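You operate a simulated robot arm through the tools that you are given. There is no shell and no other tool.

You are at the controls of a simulated robot arm. One attempt, no reset.

JOB
Move the steel bar to the tool trough and shut its latches again.
Fine: open both latches to lift it out.

The check looks at the end state, three seconds after you hand in, the way a careful person would. Anything else that was tipped, shoved, dropped, spilled or broken makes it a failure.

ROBOT AND FRAMES
A 7-joint arm with a two-finger parallel gripper, fixed in place. Base frame: the origin is on the floor under the middle of its stand, x ahead of it, y to its left, z up; the work surface is at about z = 800. Readings come in mm, rad, newtons and seconds.
It reaches about 1147 mm from its shoulder. Its first joint turns from -2.897 to 2.897 rad. Payload 3.43 kg.
The TCP is the grasp point between the finger pads, 30 mm short of the fingertips. In the tool frame z runs along the fingers and y along their closing line. The gripper opens to 94 mm. The fingers are 28 mm wide and 10 mm thick; the gripper's body (50 by 96 mm) begins 55 mm behind the TCP.
Orientation is that of the tool frame in the base frame, as a unit quaternion [x, y, z, w]. With the fingers straight down and closing along the base's y, the tool's x points along the base's -x, its y along +y and its z along -z.

CONTROLS
- The arm moves only by the tool send_rows. Its argument "targets" is a list of rows, each a list of 7 numbers: the turn, a rotation vector about the tool's x, y, z in rad, then the shift along the tool's x, y, z in cm, then the opening, from 0 (shut) to 1 (fully open). In form: [[ax, ay, az, x, y, z, fingers], ...]. A call has 1 to 20 rows; each row shifts and turns the commanded pose from where the row before left it, along the tool's axes as they then stand. Rows are played at 5 a second. More than 50 mm and 0.15 rad between two rows, or a gripper value outside its range, and nothing of the call is played. A pose out of reach is approached as far as the arm can. The call stops where the force on the tool passes 40 N (or 10 N more than at its start, if that is more) or the arm is blocked; 0.2 s more then pass. The fingers move at their own pace (about 45 mm/s each) and stop on an object; they squeeze with about 21 N. The grip force told is the motor's: it shows also when the fingers shut on nothing. Time passes only in rows, and 0.2 s behind the last, so rows that do not move let the fingers close. The reply holds the time, the measured pose of the TCP, the force on the tool along the base axes, the opening and the grip force, in the units named above and with some noise, with the torque about the TCP (base axes, N m) and any sound that the robot's microphone picked up.
- Cameras (640 x 400 px; columns grow to the right, rows downward): "scene" is fixed at [400.3, 651.5, 1403]; the picture's right is [0.18, 0.98, 0.00], its down [0.95, -0.17, -0.28] and it looks along [-0.27, 0.05, -0.96] (base axes); focal length 214 px, centre (320, 200). "wrist" rides on the gripper at [76, 14, -102] in the tool frame; the picture's right is [-0.18, 0.98, 0.00], its down [-0.75, -0.14, -0.64] and it looks along [-0.63, -0.12, 0.77] (tool axes); focal length 243 px, centre (320, 200). There is no depth. A picture from a camera that has moved, and an enlarged one, comes with that camera's place and axes in the base frame and with its lens.
- grab_frame(camera): a new picture of that camera. It takes no simulated time.
- close_up(camera, box): a new picture of the part [left, top, right, bottom] of that camera's present view, enlarged. It takes no simulated time.
- finish_job(): hands the job in; it is judged then, once.

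Places have to be worked out from the pictures, the camera data and where the tool is seen. Open the gripper and draw the arm clear of the work before you hand the job in, unless the task says otherwise.

The tools are called after "Call:" as name(argument=value, ...) on one line, values as JSON. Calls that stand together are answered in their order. send_rows: Moves the arm, as the interface text tells. Its arguments: {"type":"object","properties":{"targets":{"type":"array","items":{"type":"array","items":{"type":"number"}}}},"required":["targets"]} The other tools are called the same way: grab_frame (camera) takes a picture; close_up (camera, box) takes an enlarged picture of a part of a camera's view; finish_job () hands the job in.

At the start:

```text
t: 0.0
tcp_pos: [234.6, 547.0, 1157.8]
tcp_rot: [-0.001, 1.0, 0.001, 0.0]
force: [1.2, 0.4, 0.3]
moment: [0.01, 0.01, 0.01]
opening: 93.7
grip_force: 0.0
```

scene: 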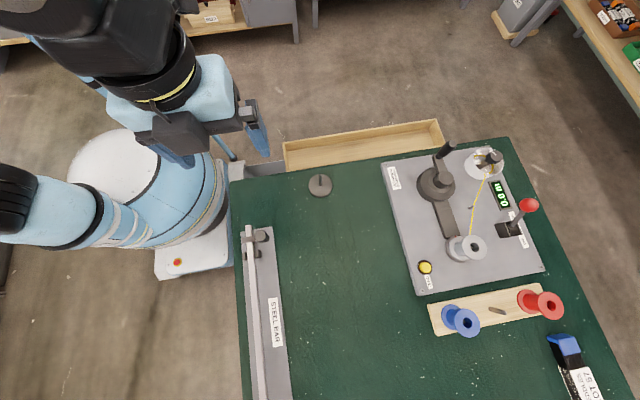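
wrist: 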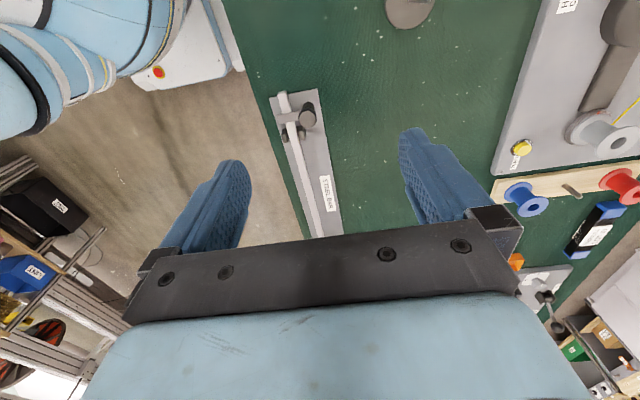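

The scene shows a steel bar held on a grey plate at the lower left, with a latch near its upper end. I'll look at it enlarged from both cameras before I move anything.

Call:
close_up(camera="scene", box=[220, 200, 380, 400])

Call:
close_up(camera="wrist", box=[240, 60, 400, 260])

Call:
close_up(camera="scene", box=[200, 80, 460, 220])

Call:
close_up(camera="scene", box=[380, 130, 640, 400])

```text
2.00 times, centred on (300, 300) of scene
camera zoom: at [400.3, 651.5, 1403.0], right [0.18, 0.98, 0.0], down [0.95, -0.17, -0.28], along [-0.27, 0.05, -0.96], focal length 429 px, centre (360, 0)
```

zoom: 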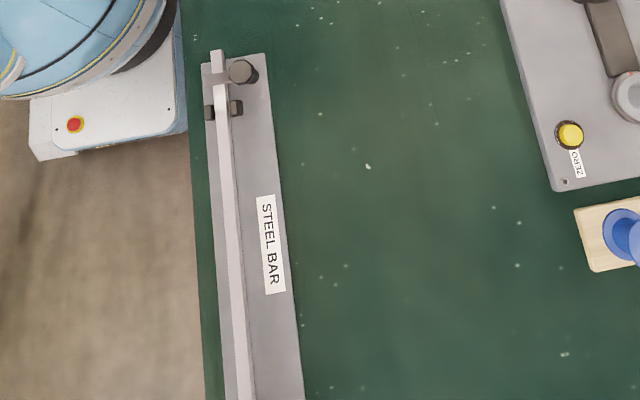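

```text
2.00 times, centred on (320, 160) of wrist
camera zoom: at [159.4, 563.1, 1258.7], right [0.18, 0.98, 0.0], down [0.75, -0.14, 0.64], along [0.63, -0.12, -0.77], focal length 485 px, centre (320, 280)
```

zoom: 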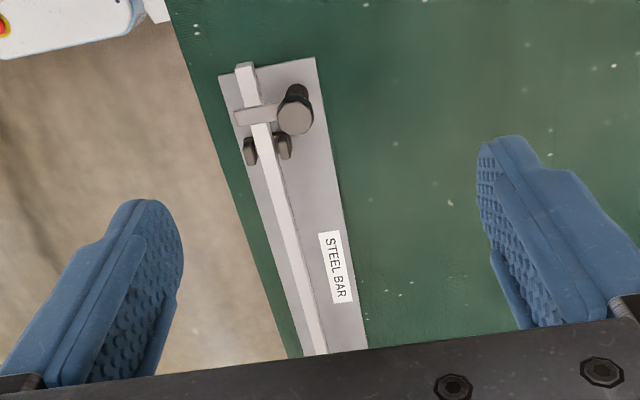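

```text
2.46 times, centred on (330, 150) of scene
camera zoom: at [400.3, 651.5, 1403.0], right [0.18, 0.98, 0.0], down [0.95, -0.17, -0.28], along [-0.27, 0.05, -0.96], focal length 528 px, centre (295, 323)
```

zoom: 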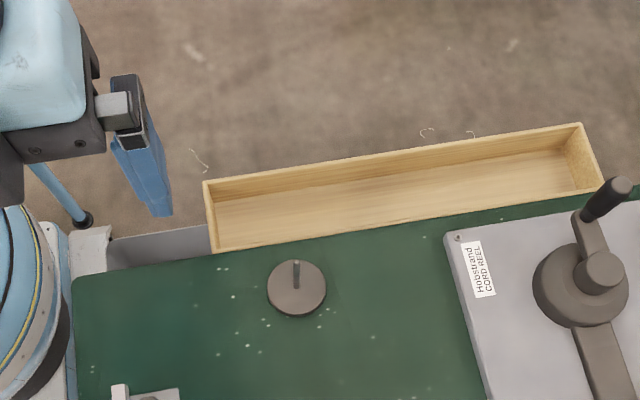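

```text
1.48 times, centred on (510, 265) of scene
camera zoom: at [400.3, 651.5, 1403.0], right [0.18, 0.98, 0.0], down [0.95, -0.17, -0.28], along [-0.27, 0.05, -0.96], focal length 318 px, centre (38, 104)
```

zoom: 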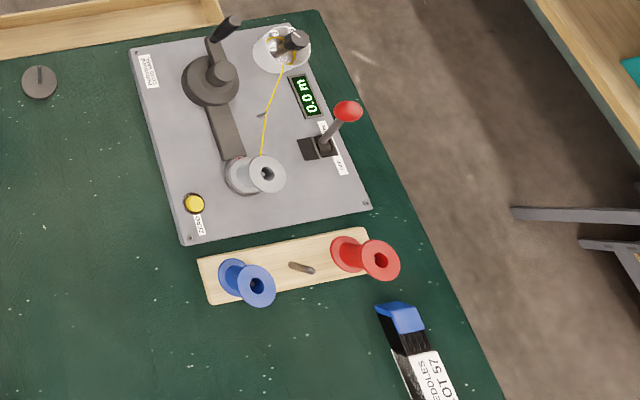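

The bar lies along base x at about y ≈ 475, and the wooden trough runs along y at the table's edge (x ≈ 33–125, y ≈ 600–1110). The bar's far end is out of view, so I move forward at this height to look at it with the wrist camera.

Call:
send_rows(targets=[[0, 0, 0, -3.5, -0.6, 0, 1], [0, 0, 0, -3.5, -0.6, 0, 1], [0, 0, 0, -3.5, -0.6, 0, 1], [0, 0, 0, -3.5, -0.6, 0, 1], [0, 0, 0, -3.5, -0.6, 0, 1], [0, 0, 0, 0, 0, 0, 1]])

Call:
grab_frame(camera="wrist")

Call:
grab_frame(camera="scene")

```text
t: 1.4
tcp_pos: [411.3, 517.5, 1159.0]
tcp_rot: [0.0, 1.0, 0.0, 0.0]
force: [0.0, -0.1, -0.3]
moment: [-0.04, -0.02, 0.02]
opening: 94.1
grip_force: 0.1
```

```text
taken
camera wrist: at [335.5, 531.4, 1260.0], right [0.18, 0.98, 0.0], down [0.75, -0.14, 0.64], along [0.63, -0.12, -0.77], focal length 243 px, centre (320, 200)
```

wrist: 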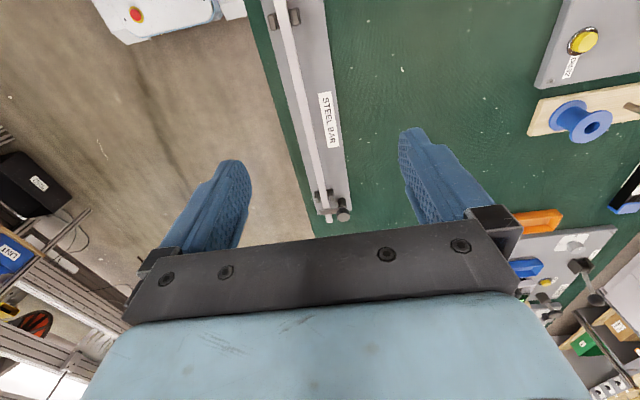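

```text
taken
```

scene: 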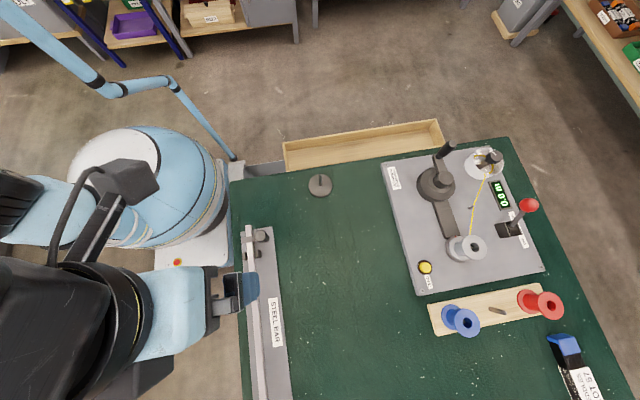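

The far latch is visible at about x ≈ 735, y ≈ 468. I'll enlarge it.

Call:
close_up(camera="wrist", box=[280, 140, 380, 230])

Call:
close_up(camera="scene", box=[230, 215, 290, 275])

Call:
close_up(camera="scene", box=[220, 110, 460, 210])

```text
4.44 times, centred on (330, 185) of wrist
camera zoom: at [335.5, 531.4, 1260.0], right [0.18, 0.98, 0.0], down [0.75, -0.14, 0.64], along [0.63, -0.12, -0.77], focal length 1078 px, centre (276, 267)
```

zoom: 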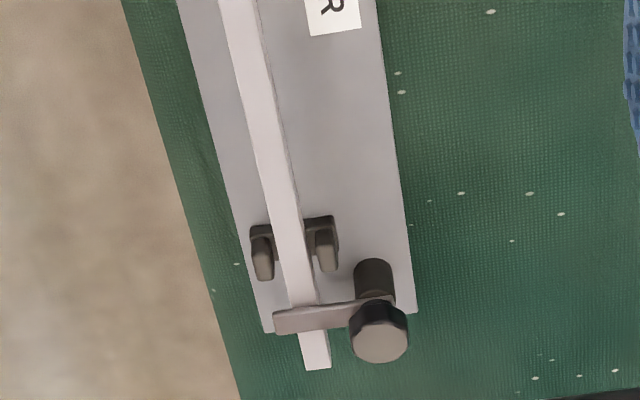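

```text
6.67 times, centred on (260, 245) of scene
camera zoom: at [400.3, 651.5, 1403.0], right [0.18, 0.98, 0.0], down [0.95, -0.17, -0.28], along [-0.27, 0.05, -0.96], focal length 1430 px, centre (720, -100)
```

zoom: 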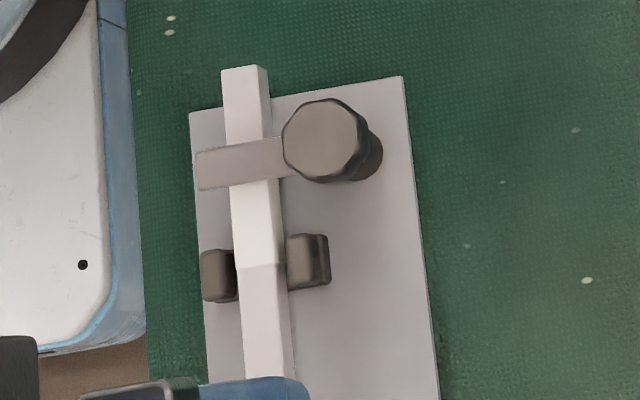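

```text
2.67 times, centred on (340, 160) of scene
camera zoom: at [400.3, 651.5, 1403.0], right [0.18, 0.98, 0.0], down [0.95, -0.17, -0.28], along [-0.27, 0.05, -0.96], focal length 572 px, centre (267, 307)
```

zoom: 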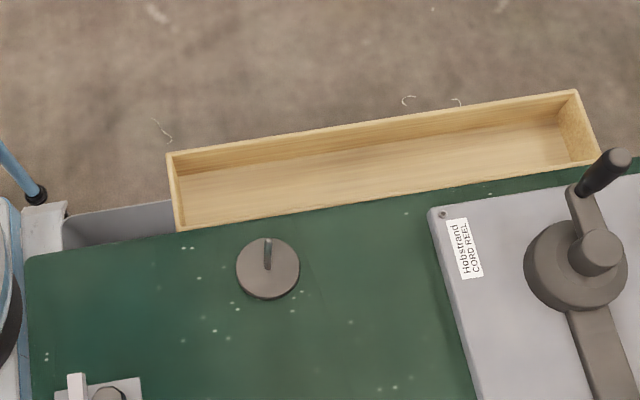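

Both latches look like a knob on a post with a flat arm lying over the bar. I put the near knob top at about (312, 513, 847) and the far one at about (729, 511, 847). I move over the near latch, still high, to look closer.

Call:
send_rows(targets=[[0, 0, 0, 2.0, -0.08, 3.6, 1], [0, 0, 0, 2.0, -0.08, 3.6, 1], [0, 0, 0, 2.0, -0.08, 3.6, 1], [0, 0, 0, 2.0, -0.08, 3.6, 1], [0, 0, 0, 2.0, -0.08, 3.6, 1], [0, 0, 0, 0, 0, 0, 1]])

Call:
grab_frame(camera="wrist")

Call:
grab_frame(camera="scene")

```text
t: 2.8
tcp_pos: [309.5, 513.5, 976.8]
tcp_rot: [0.0, 1.0, 0.0, 0.0]
force: [0.4, 0.3, -0.1]
moment: [0.04, -0.02, 0.01]
opening: 94.0
grip_force: 0.1
```

```text
taken
camera wrist: at [234.3, 529.2, 1079.3], right [0.18, 0.98, 0.0], down [0.75, -0.14, 0.64], along [0.63, -0.12, -0.77], focal length 243 px, centre (320, 200)
```

wrist: 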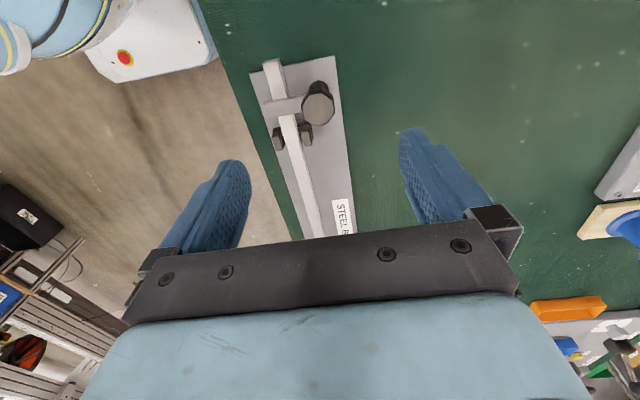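

```text
taken
```

scene: 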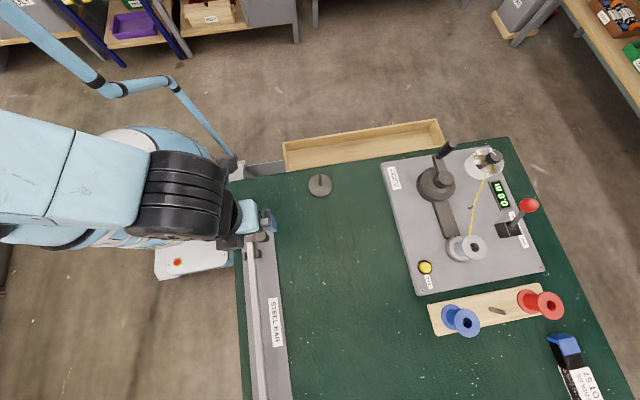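

Call:
close_up(camera="wrist", box=[240, 45, 360, 165])

```text
3.33 times, centred on (300, 105) of wrist
camera zoom: at [234.3, 529.2, 1079.3], right [0.18, 0.98, 0.0], down [0.75, -0.14, 0.64], along [0.63, -0.12, -0.77], focal length 809 px, centre (387, 517)
```

zoom: 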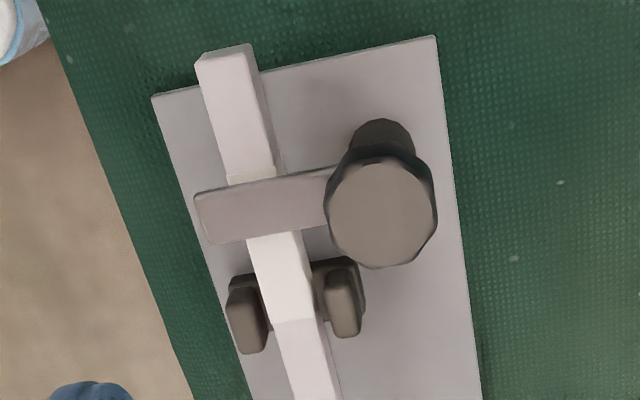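

The zoom puts the knob's top at about (312.5, 512.5, 850) with a diameter of about 32 mm. The latch arm's top is near z ≈ 831 and points along −y. I turn the gripper 90° so it closes along x and the arm sits between the fingers, and I half-close the fingers.

Call:
send_rows(targets=[[0, 0, -0.1428, 0, 0, 0, 0.8], [0, 0, -0.1428, 0, 0, 0, 0.8], [0, 0, -0.1428, 0, 0, 0, 0.8], [0, 0, -0.1428, 0, 0, 0, 0.8], [0, 0, -0.1428, 0, 0, 0, 0.8], [0, 0, -0.1428, 0, 0, 0, 0.8], [0, 0, -0.1428, 0, 0, 0, 0.8], [0, 0, -0.1428, 0, 0, 0, 0.8], [0, 0, -0.1428, 0, 0, 0, 0.8], [0, 0, -0.1428, 0, 0, 0, 0.8], [0, 0, -0.1428, 0, 0, 0, 0.8], [0, 0, 0, 0, 0, 0, 0.8]])

Call:
grab_frame(camera="wrist")

Call:
grab_frame(camera="scene")

```text
t: 5.4
tcp_pos: [309.7, 514.9, 977.4]
tcp_rot: [-0.707, 0.708, 0.001, 0.0]
force: [0.1, 0.2, -0.5]
moment: [-0.03, 0.02, 0.0]
opening: 75.2
grip_force: 0.0
```

```text
taken
camera wrist: at [296.3, 438.7, 1079.5], right [-0.98, 0.18, 0.0], down [0.14, 0.75, 0.64], along [0.12, 0.63, -0.77], focal length 243 px, centre (320, 200)
```

wrist: 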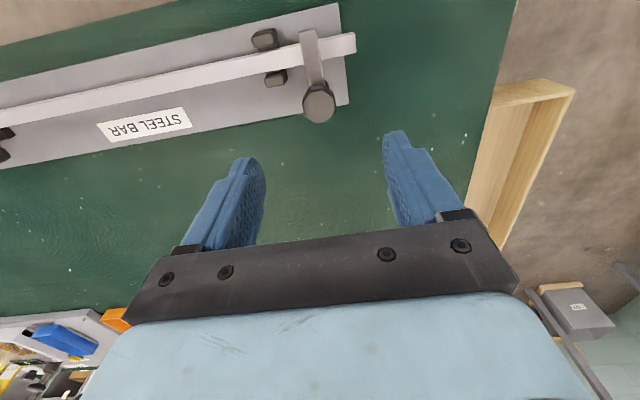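

```text
taken
```

scene: 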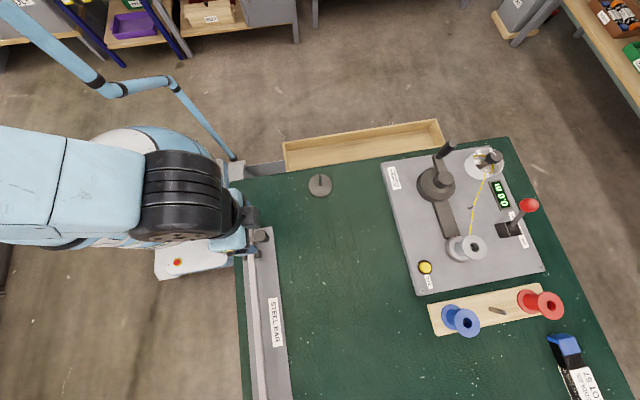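

Call:
close_up(camera="wrist", box=[240, 20, 370, 140])

```text
3.33 times, centred on (305, 80) of wrist
camera zoom: at [296.3, 438.7, 1079.5], right [-0.98, 0.18, 0.0], down [0.14, 0.75, 0.64], along [0.12, 0.63, -0.77], focal length 809 px, centre (370, 600)
```

zoom: 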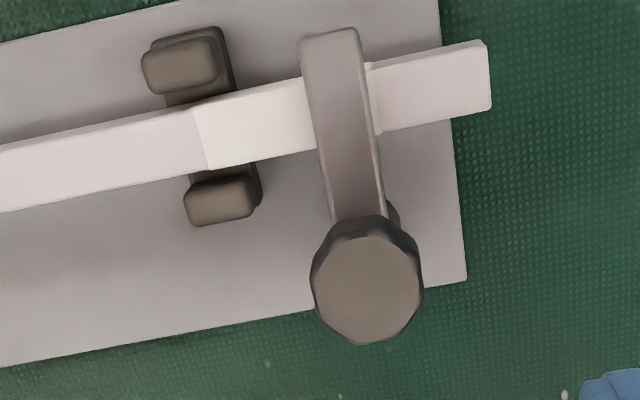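

The knob centre comes out at about (312.5, 514, 851). I narrow the fingers to about 52 mm and lower to just above the gripping height, fingertips near z ≈ 845.

Call:
send_rows(targets=[[0, 0, 0, 0.03, -0.1, 3.0, 0.55], [0, 0, 0, 0.03, -0.1, 3.0, 0.55], [0, 0, 0, 0.03, -0.08, 3.0, 0.55], [0, 0, 0, 0, 0, 1.2, 0.55], [0, 0, 0, 0, 0, 0, 0.55]])

Call:
grab_frame(camera="wrist")

Call:
close_up(camera="scene", box=[220, 205, 300, 265])

```text
t: 6.6
tcp_pos: [312.3, 514.1, 875.1]
tcp_rot: [-0.707, 0.707, -0.001, 0.0]
force: [-0.5, -0.5, 0.1]
moment: [0.02, -0.01, 0.01]
opening: 51.8
grip_force: 0.0
```

```text
taken
camera wrist: at [298.9, 437.9, 976.1], right [-0.98, 0.19, 0.0], down [0.14, 0.75, 0.64], along [0.12, 0.63, -0.77], focal length 243 px, centre (320, 200)
```

wrist: 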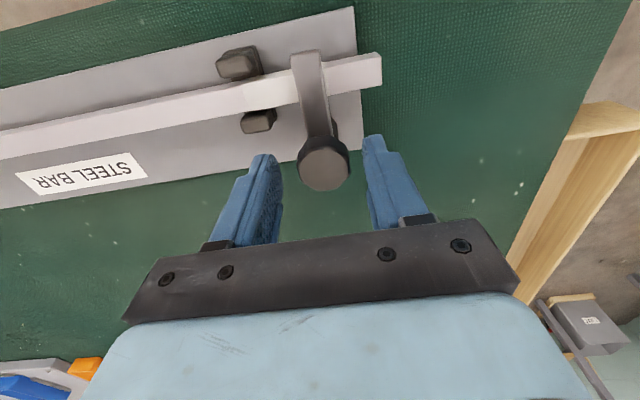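

```text
6.67 times, centred on (260, 235) of scene
camera zoom: at [400.3, 651.5, 1403.0], right [0.18, 0.98, 0.0], down [0.95, -0.17, -0.28], along [-0.27, 0.05, -0.96], focal length 1430 px, centre (720, -33)
```

zoom: 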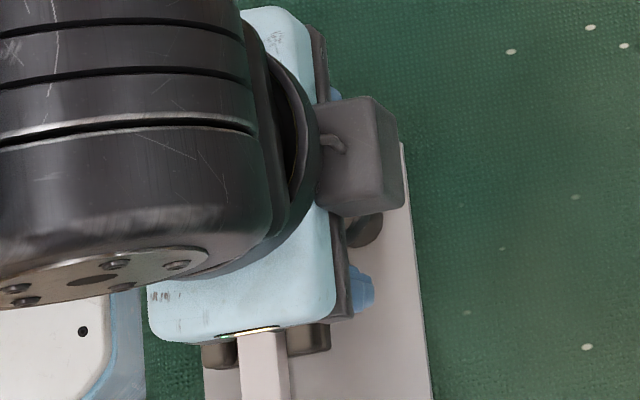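

The knob sits between the fingers with about 10 mm to spare on each side. I go down 11 mm more and close on it.

Call:
send_rows(targets=[[0, 0, 0, 0, 0, 1.1, 0.55], [0, 0, 0, 0, 0, 0, 0.55], [0, 0, 0, 0, 0, 0, 0.2], [0, 0, 0, 0, 0, 0, 0.0], [0, 0, 0, 0, 0, 0, 0.0], [0, 0, 0, 0, 0, 0, 0.0]])

Call:
grab_frame(camera="wrist")

```text
t: 8.0
tcp_pos: [309.7, 513.9, 863.4]
tcp_rot: [0.707, -0.707, -0.001, 0.001]
force: [-33.2, -2.2, -6.1]
moment: [0.84, 0.12, 0.02]
opening: 30.8
grip_force: 44.7
```

```text
taken
camera wrist: at [296.8, 438.1, 965.2], right [-0.98, 0.18, 0.0], down [0.14, 0.75, 0.64], along [0.12, 0.63, -0.77], focal length 243 px, centre (320, 200)
```

wrist: 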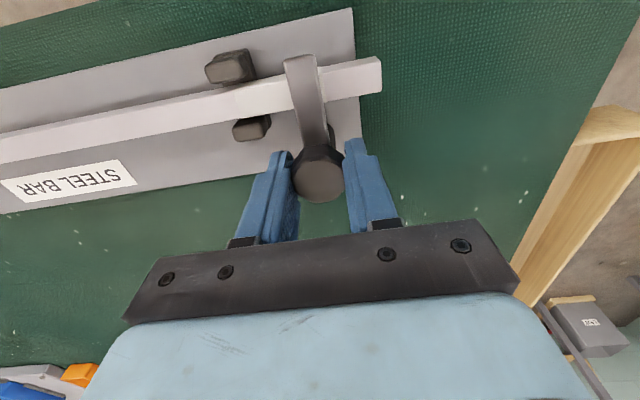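

The fingers closed on the knob (30.8 mm), but the −33 N side force shows it sits about 3 mm nearer in x than I commanded. I shift the command to relieve that force before turning.

Call:
send_rows(targets=[[0, 0, 0, 0, 0.26, 0, 0.0], [0, 0, 0, 0, 0, 0, 0.0], [0, 0, 0, 0, 0, 0, 0.0]])

```text
t: 8.8
tcp_pos: [310.0, 513.9, 863.6]
tcp_rot: [-0.707, 0.707, 0.0, 0.0]
force: [-18.8, 3.7, -11.0]
moment: [-0.57, 0.2, 0.14]
opening: 30.5
grip_force: 45.2
```

The side force dropped from −33 to −19 N. I shift a little further the same way, and up slightly for the −z component.

Call:
send_rows(targets=[[0, 0, 0, 0, 0.2, 0, 0.0], [0, 0, 0, 0, 0, 0, 0.0], [0, 0, 0, 0, 0, 0, 0.0]])

```text
t: 9.6
tcp_pos: [309.9, 514.1, 864.0]
tcp_rot: [-0.707, 0.708, 0.0, 0.0]
force: [10.2, 5.3, -14.0]
moment: [-0.24, -0.03, 0.22]
opening: 30.5
grip_force: 45.2
```

The side force is now small, so the knob axis is at about (310, 514). I test-turn the knob clockwise seen from above (tool +z), so the arm would swing toward −x, away from the bar and the cradle posts.

Call:
send_rows(targets=[[0, 0, 0.07, 0, -0.06, 0, 0.0], [0, 0, 0.07, 0, 0, 0, 0.0], [0, 0, 0.07, 0, 0, 0, 0.0], [0, 0, 0, 0, 0, 0, 0.0]])

Call:
grab_frame(camera="wrist")

```text
t: 10.6
tcp_pos: [310.5, 512.9, 865.3]
tcp_rot: [-0.628, 0.778, 0.0, 0.0]
force: [24.0, 4.2, -3.8]
moment: [-0.23, -0.32, 0.65]
opening: 30.5
grip_force: 44.8
```

```text
taken
camera wrist: at [280.9, 442.4, 966.0], right [-0.92, 0.39, 0.0], down [0.3, 0.71, 0.64], along [0.25, 0.59, -0.77], focal length 243 px, centre (320, 200)
```

wrist: 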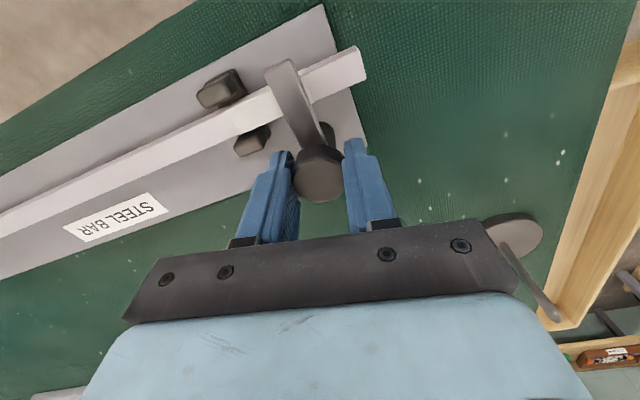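

The moment about z rose to 0.65 N·m, and the arm seems to have stayed square over the bar, so that direction may be a stop. I'll check close up.

Call:
close_up(camera="wrist", box=[230, 30, 390, 220])

Call:
close_up(camera="scene", box=[220, 205, 300, 265])

```text
2.11 times, centred on (310, 125) of wrist
camera zoom: at [280.9, 442.4, 966.0], right [-0.92, 0.39, 0.0], down [0.3, 0.71, 0.64], along [0.25, 0.59, -0.77], focal length 511 px, centre (341, 358)
```

zoom: 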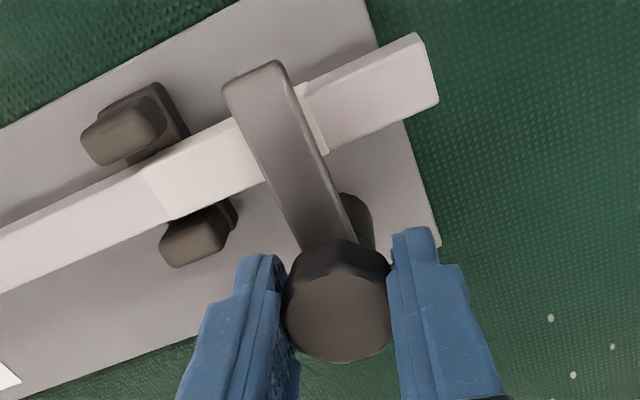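

```text
6.67 times, centred on (260, 235) of scene
camera zoom: at [400.3, 651.5, 1403.0], right [0.18, 0.98, 0.0], down [0.95, -0.17, -0.28], along [-0.27, 0.05, -0.96], focal length 1430 px, centre (720, -33)
```

zoom: 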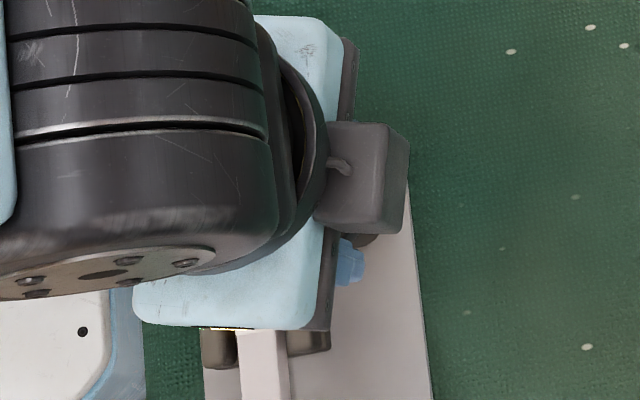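

The arm is still square to the bar, so clockwise seems to be the closed stop and the fingers slipped on the knob. I turn back the other way (counterclockwise from above) and watch the moment.

Call:
send_rows(targets=[[0, 0, -0.07, 0, 0, 0, 0.0], [0, 0, -0.07, 0, 0, 0, 0.0], [0, 0, -0.07, 0, 0, 0, 0.0], [0, 0, -0.07, 0, 0, 0, 0.0], [0, 0, 0, 0, 0, 0, 0.0]])

Call:
close_up(camera="wrist", box=[230, 30, 390, 220])

```text
t: 11.8
tcp_pos: [310.3, 513.8, 864.0]
tcp_rot: [0.73, -0.683, -0.001, 0.0]
force: [31.6, 4.9, -4.4]
moment: [0.2, -0.29, 0.02]
opening: 30.3
grip_force: 45.2
```

```text
2.11 times, centred on (310, 125) of wrist
camera zoom: at [301.9, 436.8, 966.0], right [-0.99, 0.12, 0.0], down [0.09, 0.76, 0.64], along [0.07, 0.64, -0.77], focal length 511 px, centre (341, 358)
```

zoom: 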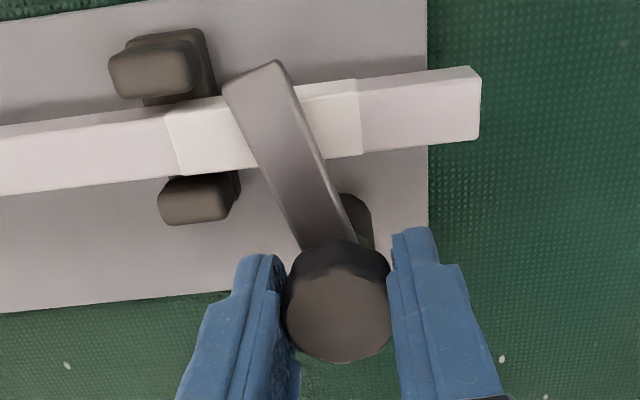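

The arm now follows the knob with almost no moment, so counterclockwise opens it. I take out the x side force and keep turning, watching the arm as it nears the cradle post.

Call:
send_rows(targets=[[0, 0, 0, 0, -0.15, 0, 0.0], [0, 0, -0.1, 0, 0, 0, 0.0], [0, 0, -0.1, 0, 0, 0, 0.0], [0, 0, -0.1, 0, 0, 0, 0.0], [0, 0, 0, 0, 0, 0, 0.0]])

Call:
close_up(camera="wrist", box=[230, 30, 390, 220])

```text
t: 13.0
tcp_pos: [309.3, 514.0, 864.7]
tcp_rot: [0.826, -0.564, -0.001, 0.001]
force: [6.0, 1.6, -2.5]
moment: [-0.78, -0.07, 0.01]
opening: 30.6
grip_force: 45.1
```

```text
2.11 times, centred on (310, 125) of wrist
camera zoom: at [325.0, 437.6, 966.1], right [-0.98, -0.18, 0.0], down [-0.14, 0.75, 0.64], along [-0.12, 0.63, -0.77], focal length 511 px, centre (341, 358)
```

zoom: 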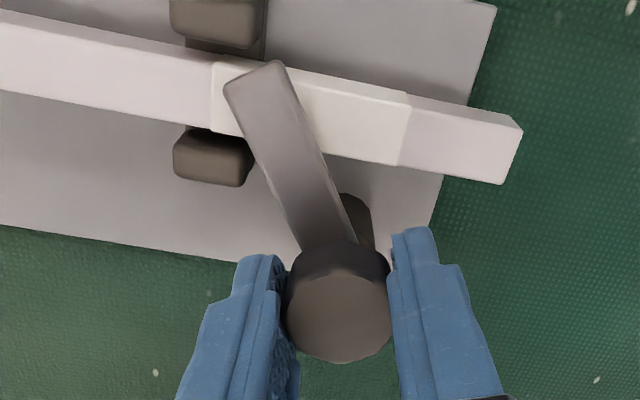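

It is turning freely with low force. I continue; the arm tip is about to pass over the near cradle post.

Call:
send_rows(targets=[[0, 0, -0.1, 0, 0, 0, 0.0], [0, 0, -0.1, 0, 0, 0, 0.0], [0, 0, -0.1, 0, 0, 0, 0.0], [0, 0, -0.1, 0, 0, 0, 0.0], [0, 0, 0, 0, 0, 0, 0.0]])

Call:
close_up(camera="wrist", box=[230, 30, 390, 220])

```text
t: 14.2
tcp_pos: [309.1, 512.6, 864.4]
tcp_rot: [0.921, -0.389, -0.001, 0.0]
force: [-8.9, -8.1, -12.3]
moment: [-0.15, 0.03, -0.03]
opening: 30.3
grip_force: 44.6
```

```text
2.11 times, centred on (310, 125) of wrist
camera zoom: at [353.3, 449.2, 966.2], right [-0.83, -0.55, 0.0], down [-0.42, 0.64, 0.64], along [-0.36, 0.53, -0.77], focal length 511 px, centre (341, 358)
```

zoom: 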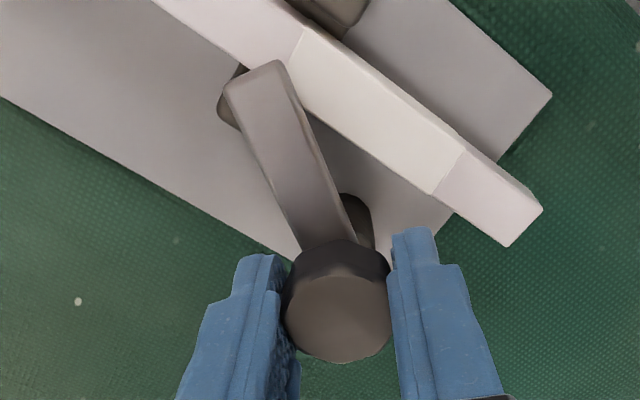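

The arm clears over the post. I have turned it about 56° and continue to about 88°.

Call:
send_rows(targets=[[0, 0, -0.1, 0, 0, 0, 0.0], [0, 0, -0.1, 0, 0, 0, 0.0], [0, 0, -0.1, 0, 0, 0, 0.0], [0, 0, -0.1, 0, 0, 0, 0.0], [0, 0, -0.12, 0, 0, 0, 0.0], [0, 0, 0, 0, 0, 0, 0.0]])

Call:
close_up(camera="wrist", box=[230, 30, 390, 220])

Call:
grab_frame(camera="scene")

```text
t: 15.6
tcp_pos: [309.9, 514.0, 864.7]
tcp_rot: [0.99, -0.138, 0.0, 0.0]
force: [-15.6, -19.3, 3.3]
moment: [-0.5, 0.15, -0.02]
opening: 30.3
grip_force: 45.2
```

```text
2.11 times, centred on (310, 125) of wrist
camera zoom: at [379.6, 478.6, 966.1], right [-0.45, -0.89, 0.0], down [-0.69, 0.34, 0.64], along [-0.57, 0.29, -0.77], focal length 511 px, centre (341, 358)
```

zoom: 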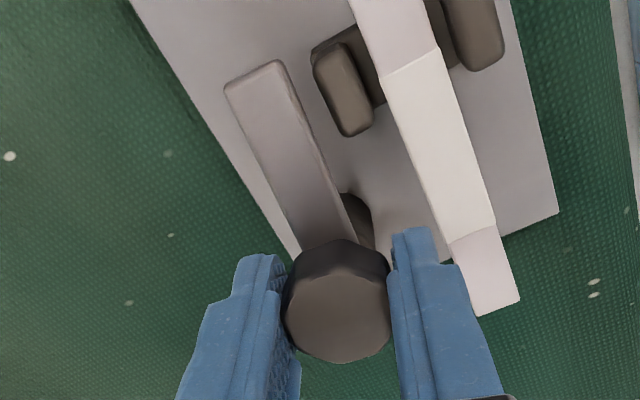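

```text
taken
```

scene: 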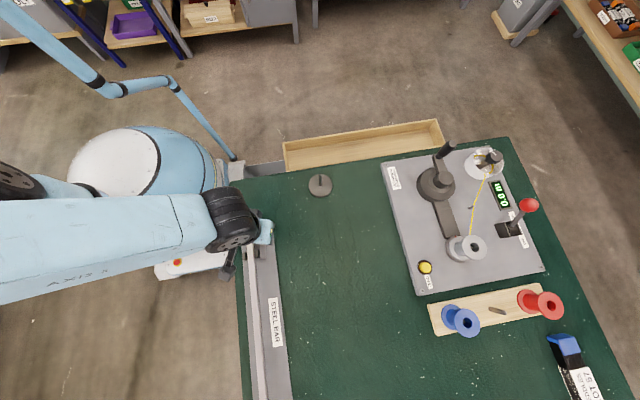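

The latch arm now lies parallel to the bar and clear of it. I open slightly and lift straight up off the knob.

Call:
send_rows(targets=[[0, 0, 0, 0, 0, 0, 0.45], [0, 0, 0, 0, 0, 0, 0.45], [0, 0, 0, 0, 0, 0, 0.45], [0, 0, 0, 0, 0, -1.5, 0.45], [0, 0, 0, 0, 0, -3.5, 0.45], [0, 0, 0, 0, 0, -4.5, 0.45], [0, 0, 0, 0, 0, -4.5, 0.45], [0, 0, 0, 0, 0, 0, 0.45]])

Call:
grab_frame(camera="wrist")

Call:
close_up(camera="scene", box=[220, 205, 300, 265])

```text
t: 17.4
tcp_pos: [310.4, 513.8, 1006.2]
tcp_rot: [0.99, -0.141, 0.001, 0.001]
force: [-0.4, 0.3, 0.4]
moment: [-0.02, -0.02, -0.02]
opening: 42.4
grip_force: 0.1
```

```text
taken
camera wrist: at [380.0, 479.8, 1108.7], right [-0.45, -0.89, 0.0], down [-0.68, 0.35, 0.64], along [-0.57, 0.29, -0.77], focal length 243 px, centre (320, 200)
```

wrist: 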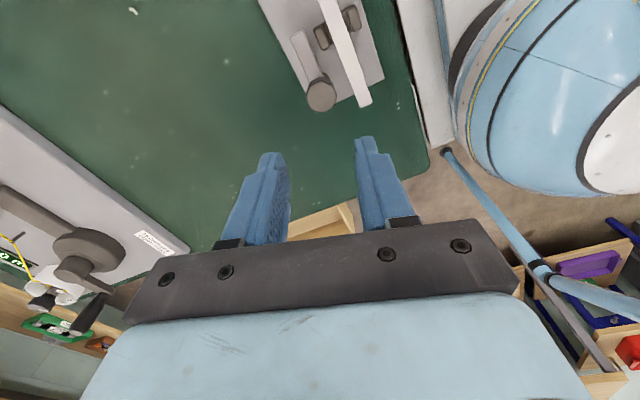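

```text
6.67 times, centred on (260, 235) of scene
camera zoom: at [400.3, 651.5, 1403.0], right [0.18, 0.98, 0.0], down [0.95, -0.17, -0.28], along [-0.27, 0.05, -0.96], focal length 1430 px, centre (720, -33)
```

zoom: 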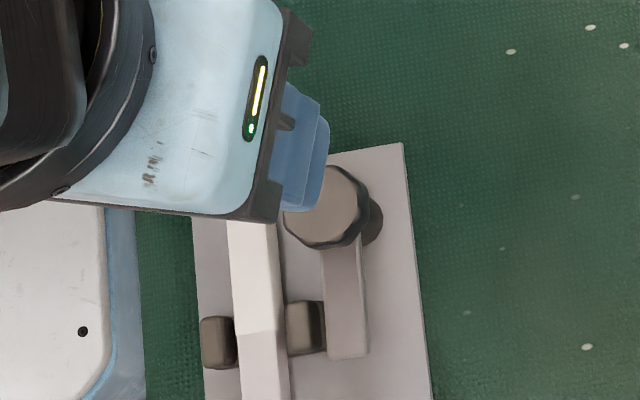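

The near latch is open. Now I turn back so the gripper closes along x and travel forward above the far latch, staying at z ≈ 1006.

Call:
send_rows(targets=[[0, 0, 0.1431, 0, 0, 0, 0.55], [0, 0, 0.1431, 0, 0, 0, 0.55], [0, 0, 0.1431, 0, 0, 0, 0.55], [0, 0, 0.1431, 0, 0, 0, 0.55], [0, 0, 0.1431, 0, 0, 0, 0.55], [0, 0, 0.1431, 0, 0, 0, 0.55], [0, 0, 0.1431, 0, 0, 0, 0.55], [0, 0, 0.1431, 0, 0, 0, 0.55], [0, 0, 0.1431, 0, 0, 0, 0.55], [0, 0, 0, 0, -4.5, 0, 0.55], [0, 0, 0, 0, -4.5, 0, 0.55], [0, 0, 0, 0, -4.5, 0, 0.55], [0, 0, 0, 0, -4.5, 0, 0.55], [0, 0, 0, 0, -4.5, 0, 0.55], [0, 0, 0, 0, -4.5, 0, 0.55], [0, 0, 0, 0, -4.5, 0, 0.55], [0, 0, 0, 0, -4.5, 0, 0.55], [0, 0, 0, 0, -4.5, 0, 0.55], [0, 0, 0, 0, 0, 0, 0.55]])

Call:
grab_frame(camera="wrist")

Call:
grab_frame(camera="scene")

```text
t: 21.4
tcp_pos: [718.4, 514.0, 1007.2]
tcp_rot: [0.708, -0.707, 0.0, -0.001]
force: [0.8, -0.4, -1.0]
moment: [0.04, -0.01, 0.0]
opening: 51.7
grip_force: 0.1
```

```text
taken
camera wrist: at [704.3, 438.0, 1108.9], right [-0.98, 0.18, 0.0], down [0.14, 0.75, 0.64], along [0.12, 0.63, -0.77], focal length 243 px, centre (320, 200)
```

wrist: 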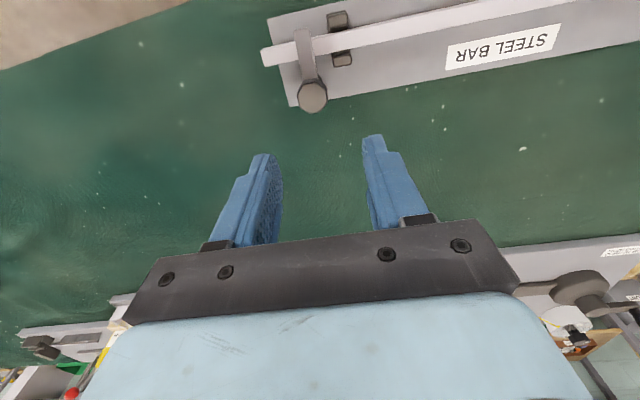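

```text
taken
```

scene: 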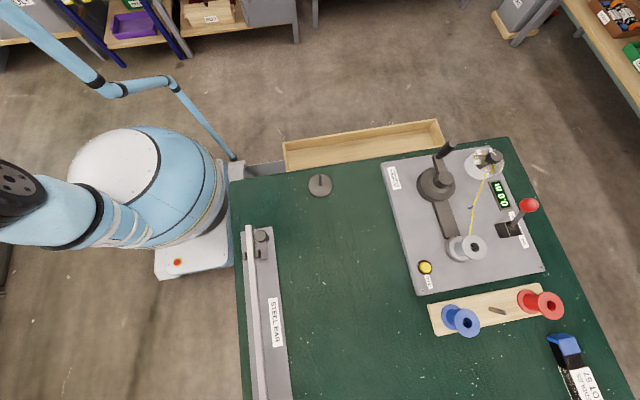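

Call:
close_up(camera="wrist", box=[250, 10, 380, 130])

Call:
close_up(camera="scene", box=[230, 215, 290, 275])

```text
3.33 times, centred on (315, 70) of wrist
camera zoom: at [704.3, 438.0, 1108.9], right [-0.98, 0.18, 0.0], down [0.14, 0.75, 0.64], along [0.12, 0.63, -0.77], focal length 809 px, centre (337, 633)
```

zoom: 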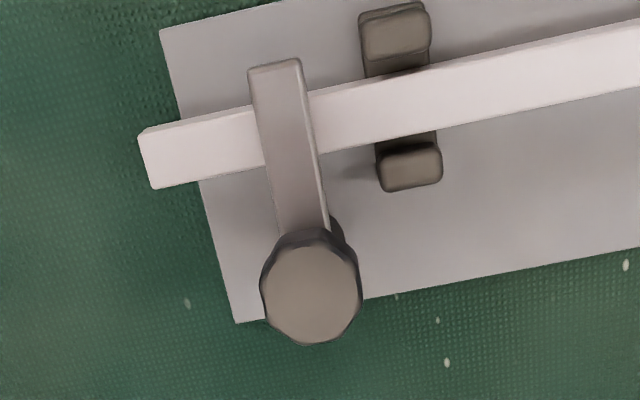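

```text
6.67 times, centred on (260, 245) of scene
camera zoom: at [400.3, 651.5, 1403.0], right [0.18, 0.98, 0.0], down [0.95, -0.17, -0.28], along [-0.27, 0.05, -0.96], focal length 1430 px, centre (720, -100)
```

zoom: 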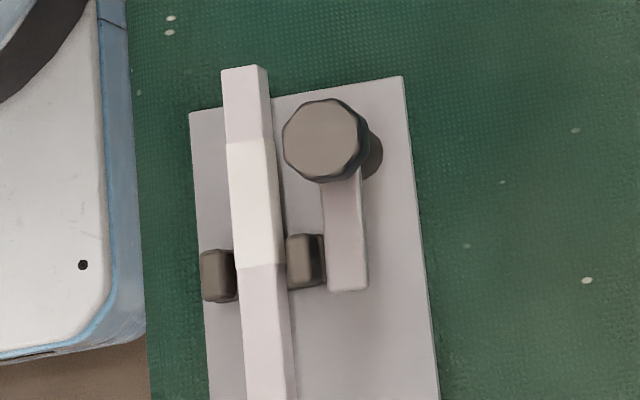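

The far knob comes out at about (725, 513.5) after correcting for the offset I saw at the near one. I lower to z ≈ 877 with 52 mm opening and check.

Call:
send_rows(targets=[[0, 0, 0, 0, -0.35, 4.0, 0.55], [0, 0, 0, 0, -0.35, 4.0, 0.55], [0, 0, 0, 0, 0, 3.5, 0.55], [0, 0, 0, 0, 0, 1.5, 0.55], [0, 0, 0, 0, 0, 0, 0.55]])

Call:
grab_frame(camera="wrist")

Call:
close_up(camera="wrist", box=[230, 30, 390, 220])

```text
t: 22.6
tcp_pos: [724.2, 514.9, 875.4]
tcp_rot: [0.708, -0.707, 0.0, 0.0]
force: [-0.1, 0.0, 0.2]
moment: [0.04, 0.0, 0.02]
opening: 52.0
grip_force: 0.0
```

```text
taken
camera wrist: at [710.4, 439.4, 976.7], right [-0.98, 0.18, 0.0], down [0.14, 0.75, 0.64], along [0.12, 0.63, -0.77], focal length 243 px, centre (320, 200)
```

wrist: 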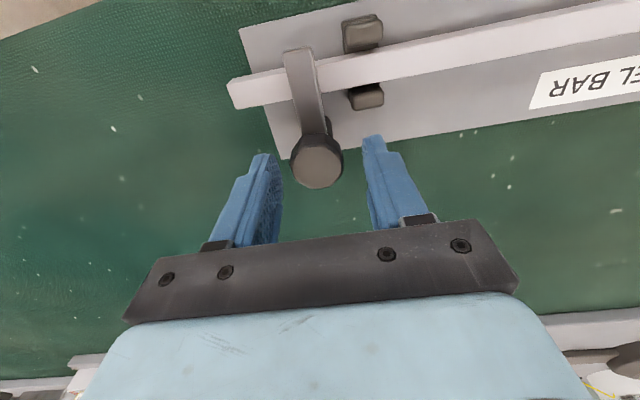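

```text
2.11 times, centred on (310, 125) of wrist
camera zoom: at [710.4, 439.4, 976.7], right [-0.98, 0.18, 0.0], down [0.14, 0.75, 0.64], along [0.12, 0.63, -0.77], focal length 511 px, centre (341, 358)
```

zoom: 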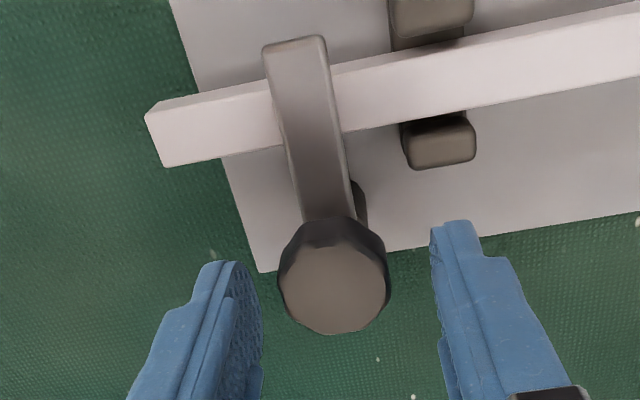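

The knob is centred in x, and about 4 mm nearer −y than the tool. I shift −y 4 mm, lower to z ≈ 864 and close.

Call:
send_rows(targets=[[0, 0, 0, 0.4, -0.03, 0.6, 0.55], [0, 0, 0, 0, 0, 0.55, 0.55], [0, 0, 0, 0, 0, 0, 0.55], [0, 0, 0, 0, 0, 0, 0.2], [0, 0, 0, 0, 0, 0, 0.0], [0, 0, 0, 0, 0, 0, 0.0], [0, 0, 0, 0, 0, 0, 0.0]])

Call:
close_up(camera="wrist", box=[230, 30, 390, 220])

```text
t: 24.2
tcp_pos: [724.9, 511.2, 863.9]
tcp_rot: [-0.707, 0.707, 0.0, 0.001]
force: [14.0, 3.7, -0.3]
moment: [0.5, 0.0, -0.01]
opening: 30.7
grip_force: 45.2
```

```text
2.11 times, centred on (310, 125) of wrist
camera zoom: at [711.5, 434.7, 964.9], right [-0.98, 0.18, 0.0], down [0.14, 0.75, 0.64], along [0.12, 0.63, -0.77], focal length 511 px, centre (341, 358)
```

zoom: 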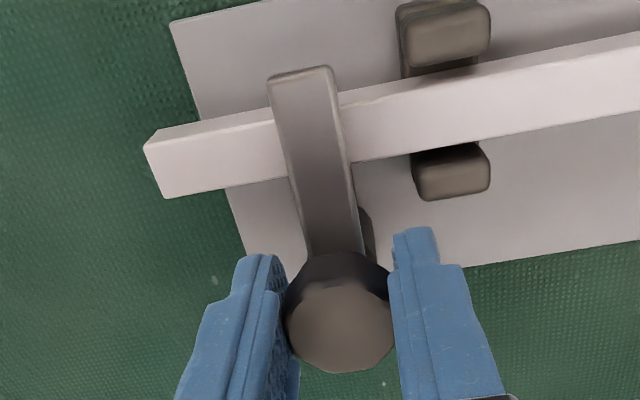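

I have the far knob (30.7 mm, moderate force). I test-turn it clockwise from above first, the mirror of the near latch.

Call:
send_rows(targets=[[0, 0, 0.07, 0, -0.05, 0, 0.0], [0, 0, 0.07, 0, 0, 0, 0.0], [0, 0, 0, 0, 0, 0, 0.0]])

Call:
close_up(camera="wrist", box=[230, 30, 390, 220])

```text
t: 25.0
tcp_pos: [725.5, 511.4, 863.9]
tcp_rot: [-0.656, 0.755, 0.001, 0.001]
force: [15.8, 9.9, 7.7]
moment: [0.21, 0.03, 0.16]
opening: 30.6
grip_force: 45.1
```

```text
2.11 times, centred on (310, 125) of wrist
camera zoom: at [700.8, 437.5, 964.7], right [-0.95, 0.32, 0.0], down [0.24, 0.73, 0.64], along [0.21, 0.61, -0.77], focal length 511 px, centre (341, 358)
```

zoom: 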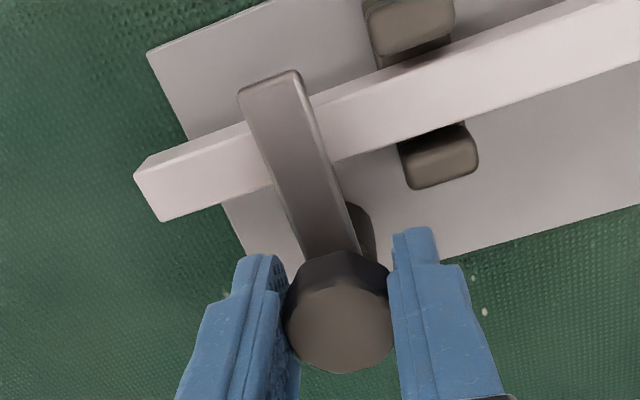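

The arm stayed put relative to the bar, so clockwise is the stop here too. I turn counterclockwise instead.

Call:
send_rows(targets=[[0, 0, -0.08, 0, 0, 0, 0.0], [0, 0, -0.08, 0, 0, 0, 0.0], [0, 0, -0.08, 0, 0, 0, 0.0], [0, 0, -0.08, 0, 0, 0, 0.0], [0, 0, 0, 0, 0, 0, 0.0]])

Call:
close_up(camera="wrist", box=[230, 30, 390, 220])

```text
t: 25.9
tcp_pos: [725.4, 511.1, 863.8]
tcp_rot: [0.748, -0.664, 0.0, -0.001]
force: [7.9, 4.7, -10.1]
moment: [0.1, 0.04, -0.02]
opening: 30.6
grip_force: 45.4
stopped in row 4: the force on the tool passed its limit at 41 N (the readings are from after the stop); the commanded pose is now the measured one
```

```text
2.11 times, centred on (310, 125) of wrist
camera zoom: at [720.9, 433.4, 964.6], right [-1.0, 0.06, 0.0], down [0.05, 0.76, 0.64], along [0.04, 0.64, -0.77], focal length 511 px, centre (341, 358)
```

zoom: 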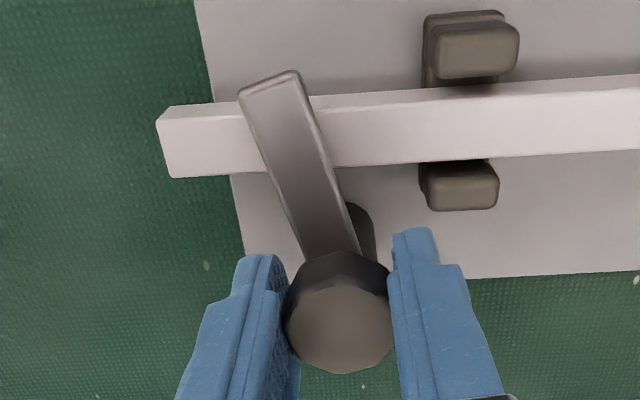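

The arm turns counterclockwise (outward). One force spike stopped the call, but the readings are low now, so I continue in smaller steps.

Call:
send_rows(targets=[[0, 0, -0.06, 0, 0, 0, 0.0], [0, 0, -0.06, 0, 0, 0, 0.0], [0, 0, -0.06, 0, 0, 0, 0.0], [0, 0, -0.06, 0, 0, 0, 0.0], [0, 0, -0.06, 0, 0, 0, 0.0], [0, 0, 0, 0, 0, 0, 0.0]])

Call:
close_up(camera="wrist", box=[230, 30, 390, 220])

```text
t: 27.3
tcp_pos: [725.7, 510.7, 863.3]
tcp_rot: [0.84, -0.543, 0.001, -0.001]
force: [15.7, 8.5, -5.0]
moment: [0.55, 0.31, -0.02]
opening: 30.6
grip_force: 45.3
```

```text
2.11 times, centred on (310, 125) of wrist
camera zoom: at [744.5, 435.5, 964.7], right [-0.97, -0.23, 0.0], down [-0.18, 0.74, 0.64], along [-0.15, 0.63, -0.77], focal length 511 px, centre (341, 358)
```

zoom: 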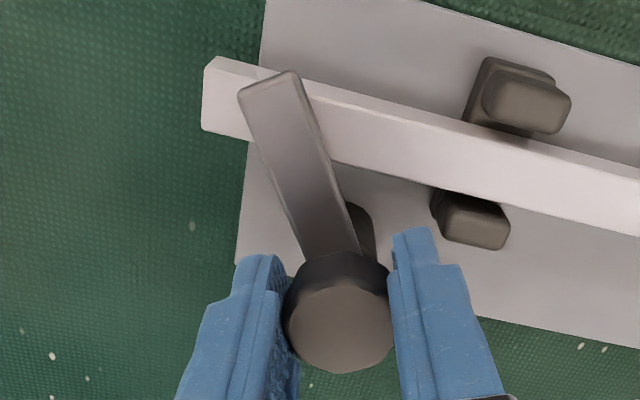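

The latch is about halfway. I ease the side force and carry on turning.

Call:
send_rows(targets=[[0, 0, -0.06, 0, -0.1, 0, 0.0], [0, 0, -0.07, 0, 0, 0, 0.0], [0, 0, -0.07, 0, 0, 0, 0.0], [0, 0, -0.07, 0, 0, 0, 0.0], [0, 0, -0.07, 0, 0, 0, 0.0], [0, 0, -0.07, 0, 0, 0, 0.0], [0, 0, 0, 0, 0, 0, 0.0]])

Call:
close_up(camera="wrist", box=[230, 30, 390, 220])

```text
t: 28.9
tcp_pos: [726.4, 512.3, 864.1]
tcp_rot: [0.933, -0.361, 0.001, -0.002]
force: [13.0, 8.9, -9.5]
moment: [-0.42, -0.23, -0.01]
opening: 30.6
grip_force: 44.7
```

```text
2.11 times, centred on (310, 125) of wrist
camera zoom: at [773.8, 449.6, 964.8], right [-0.8, -0.6, 0.0], down [-0.46, 0.61, 0.64], along [-0.39, 0.51, -0.77], focal length 511 px, centre (341, 358)
```

zoom: 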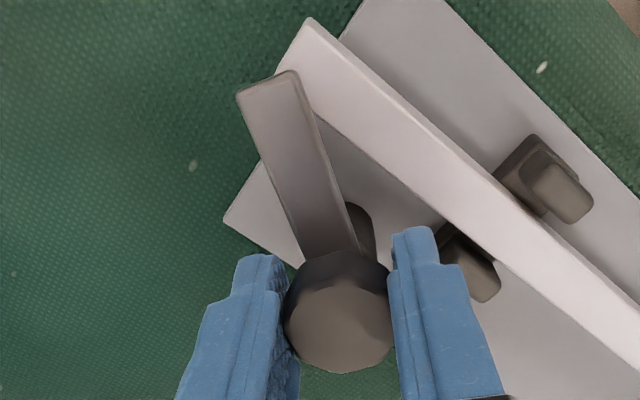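

It has turned about 54°. I finish the swing to near 88°.

Call:
send_rows(targets=[[0, 0, -0.07, 0, 0, 0, 0.0], [0, 0, -0.07, 0, 0, 0, 0.0], [0, 0, -0.07, 0, 0, 0, 0.0], [0, 0, -0.07, 0, 0, 0, 0.0], [0, 0, -0.07, 0, 0, 0, 0.0], [0, 0, -0.07, 0, 0, 0, 0.0], [0, 0, -0.07, 0, 0, 0, 0.0], [0, 0, -0.07, 0, 0, 0, 0.0], [0, 0, 0, 0, 0, 0, 0.0]])

Call:
close_up(camera="wrist", box=[230, 30, 390, 220])

```text
t: 30.9
tcp_pos: [726.4, 512.3, 863.7]
tcp_rot: [0.996, -0.089, 0.001, -0.002]
force: [20.0, 26.4, -12.9]
moment: [0.09, 0.07, -0.57]
opening: 30.4
grip_force: 45.1
```

```text
2.11 times, centred on (310, 125) of wrist
camera zoom: at [799.2, 484.9, 965.2], right [-0.36, -0.93, 0.0], down [-0.72, 0.27, 0.64], along [-0.6, 0.23, -0.77], focal length 511 px, centre (341, 358)
```

zoom: 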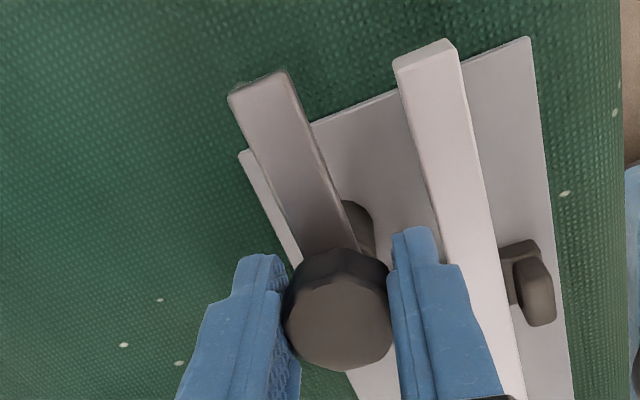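

The moment of −0.57 N·m says it has reached its open stop, and the arm lies parallel to the bar. I open the fingers slightly and lift off.

Call:
send_rows(targets=[[0, 0, 0.02, 0, 0, 0, 0.0], [0, 0, 0, 0, 0, 0, 0.45], [0, 0, 0, 0, 0, 0, 0.45], [0, 0, 0, 0, 0, 0, 0.45], [0, 0, 0, 0, 0, -1.5, 0.45], [0, 0, 0, 0, 0, -3.5, 0.45], [0, 0, 0, 0, 0, -4.5, 0.45], [0, 0, 0, 0, 0, -4.5, 0.45], [0, 0, 0, 0, 0, 0, 0.45]])

Call:
grab_frame(camera="wrist")

```text
t: 32.9
tcp_pos: [726.0, 511.4, 1003.9]
tcp_rot: [0.995, -0.099, 0.002, -0.002]
force: [0.0, -0.5, -0.2]
moment: [-0.01, -0.01, -0.01]
opening: 42.3
grip_force: 0.2
```

```text
taken
camera wrist: at [798.7, 481.8, 1105.1], right [-0.38, -0.93, 0.0], down [-0.71, 0.29, 0.64], along [-0.59, 0.24, -0.77], focal length 243 px, centre (320, 200)
```

wrist: 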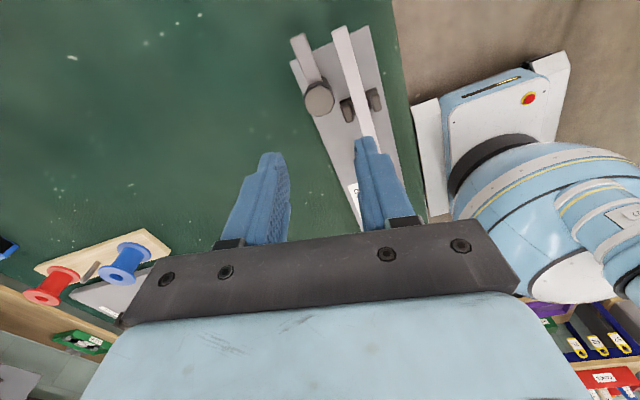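

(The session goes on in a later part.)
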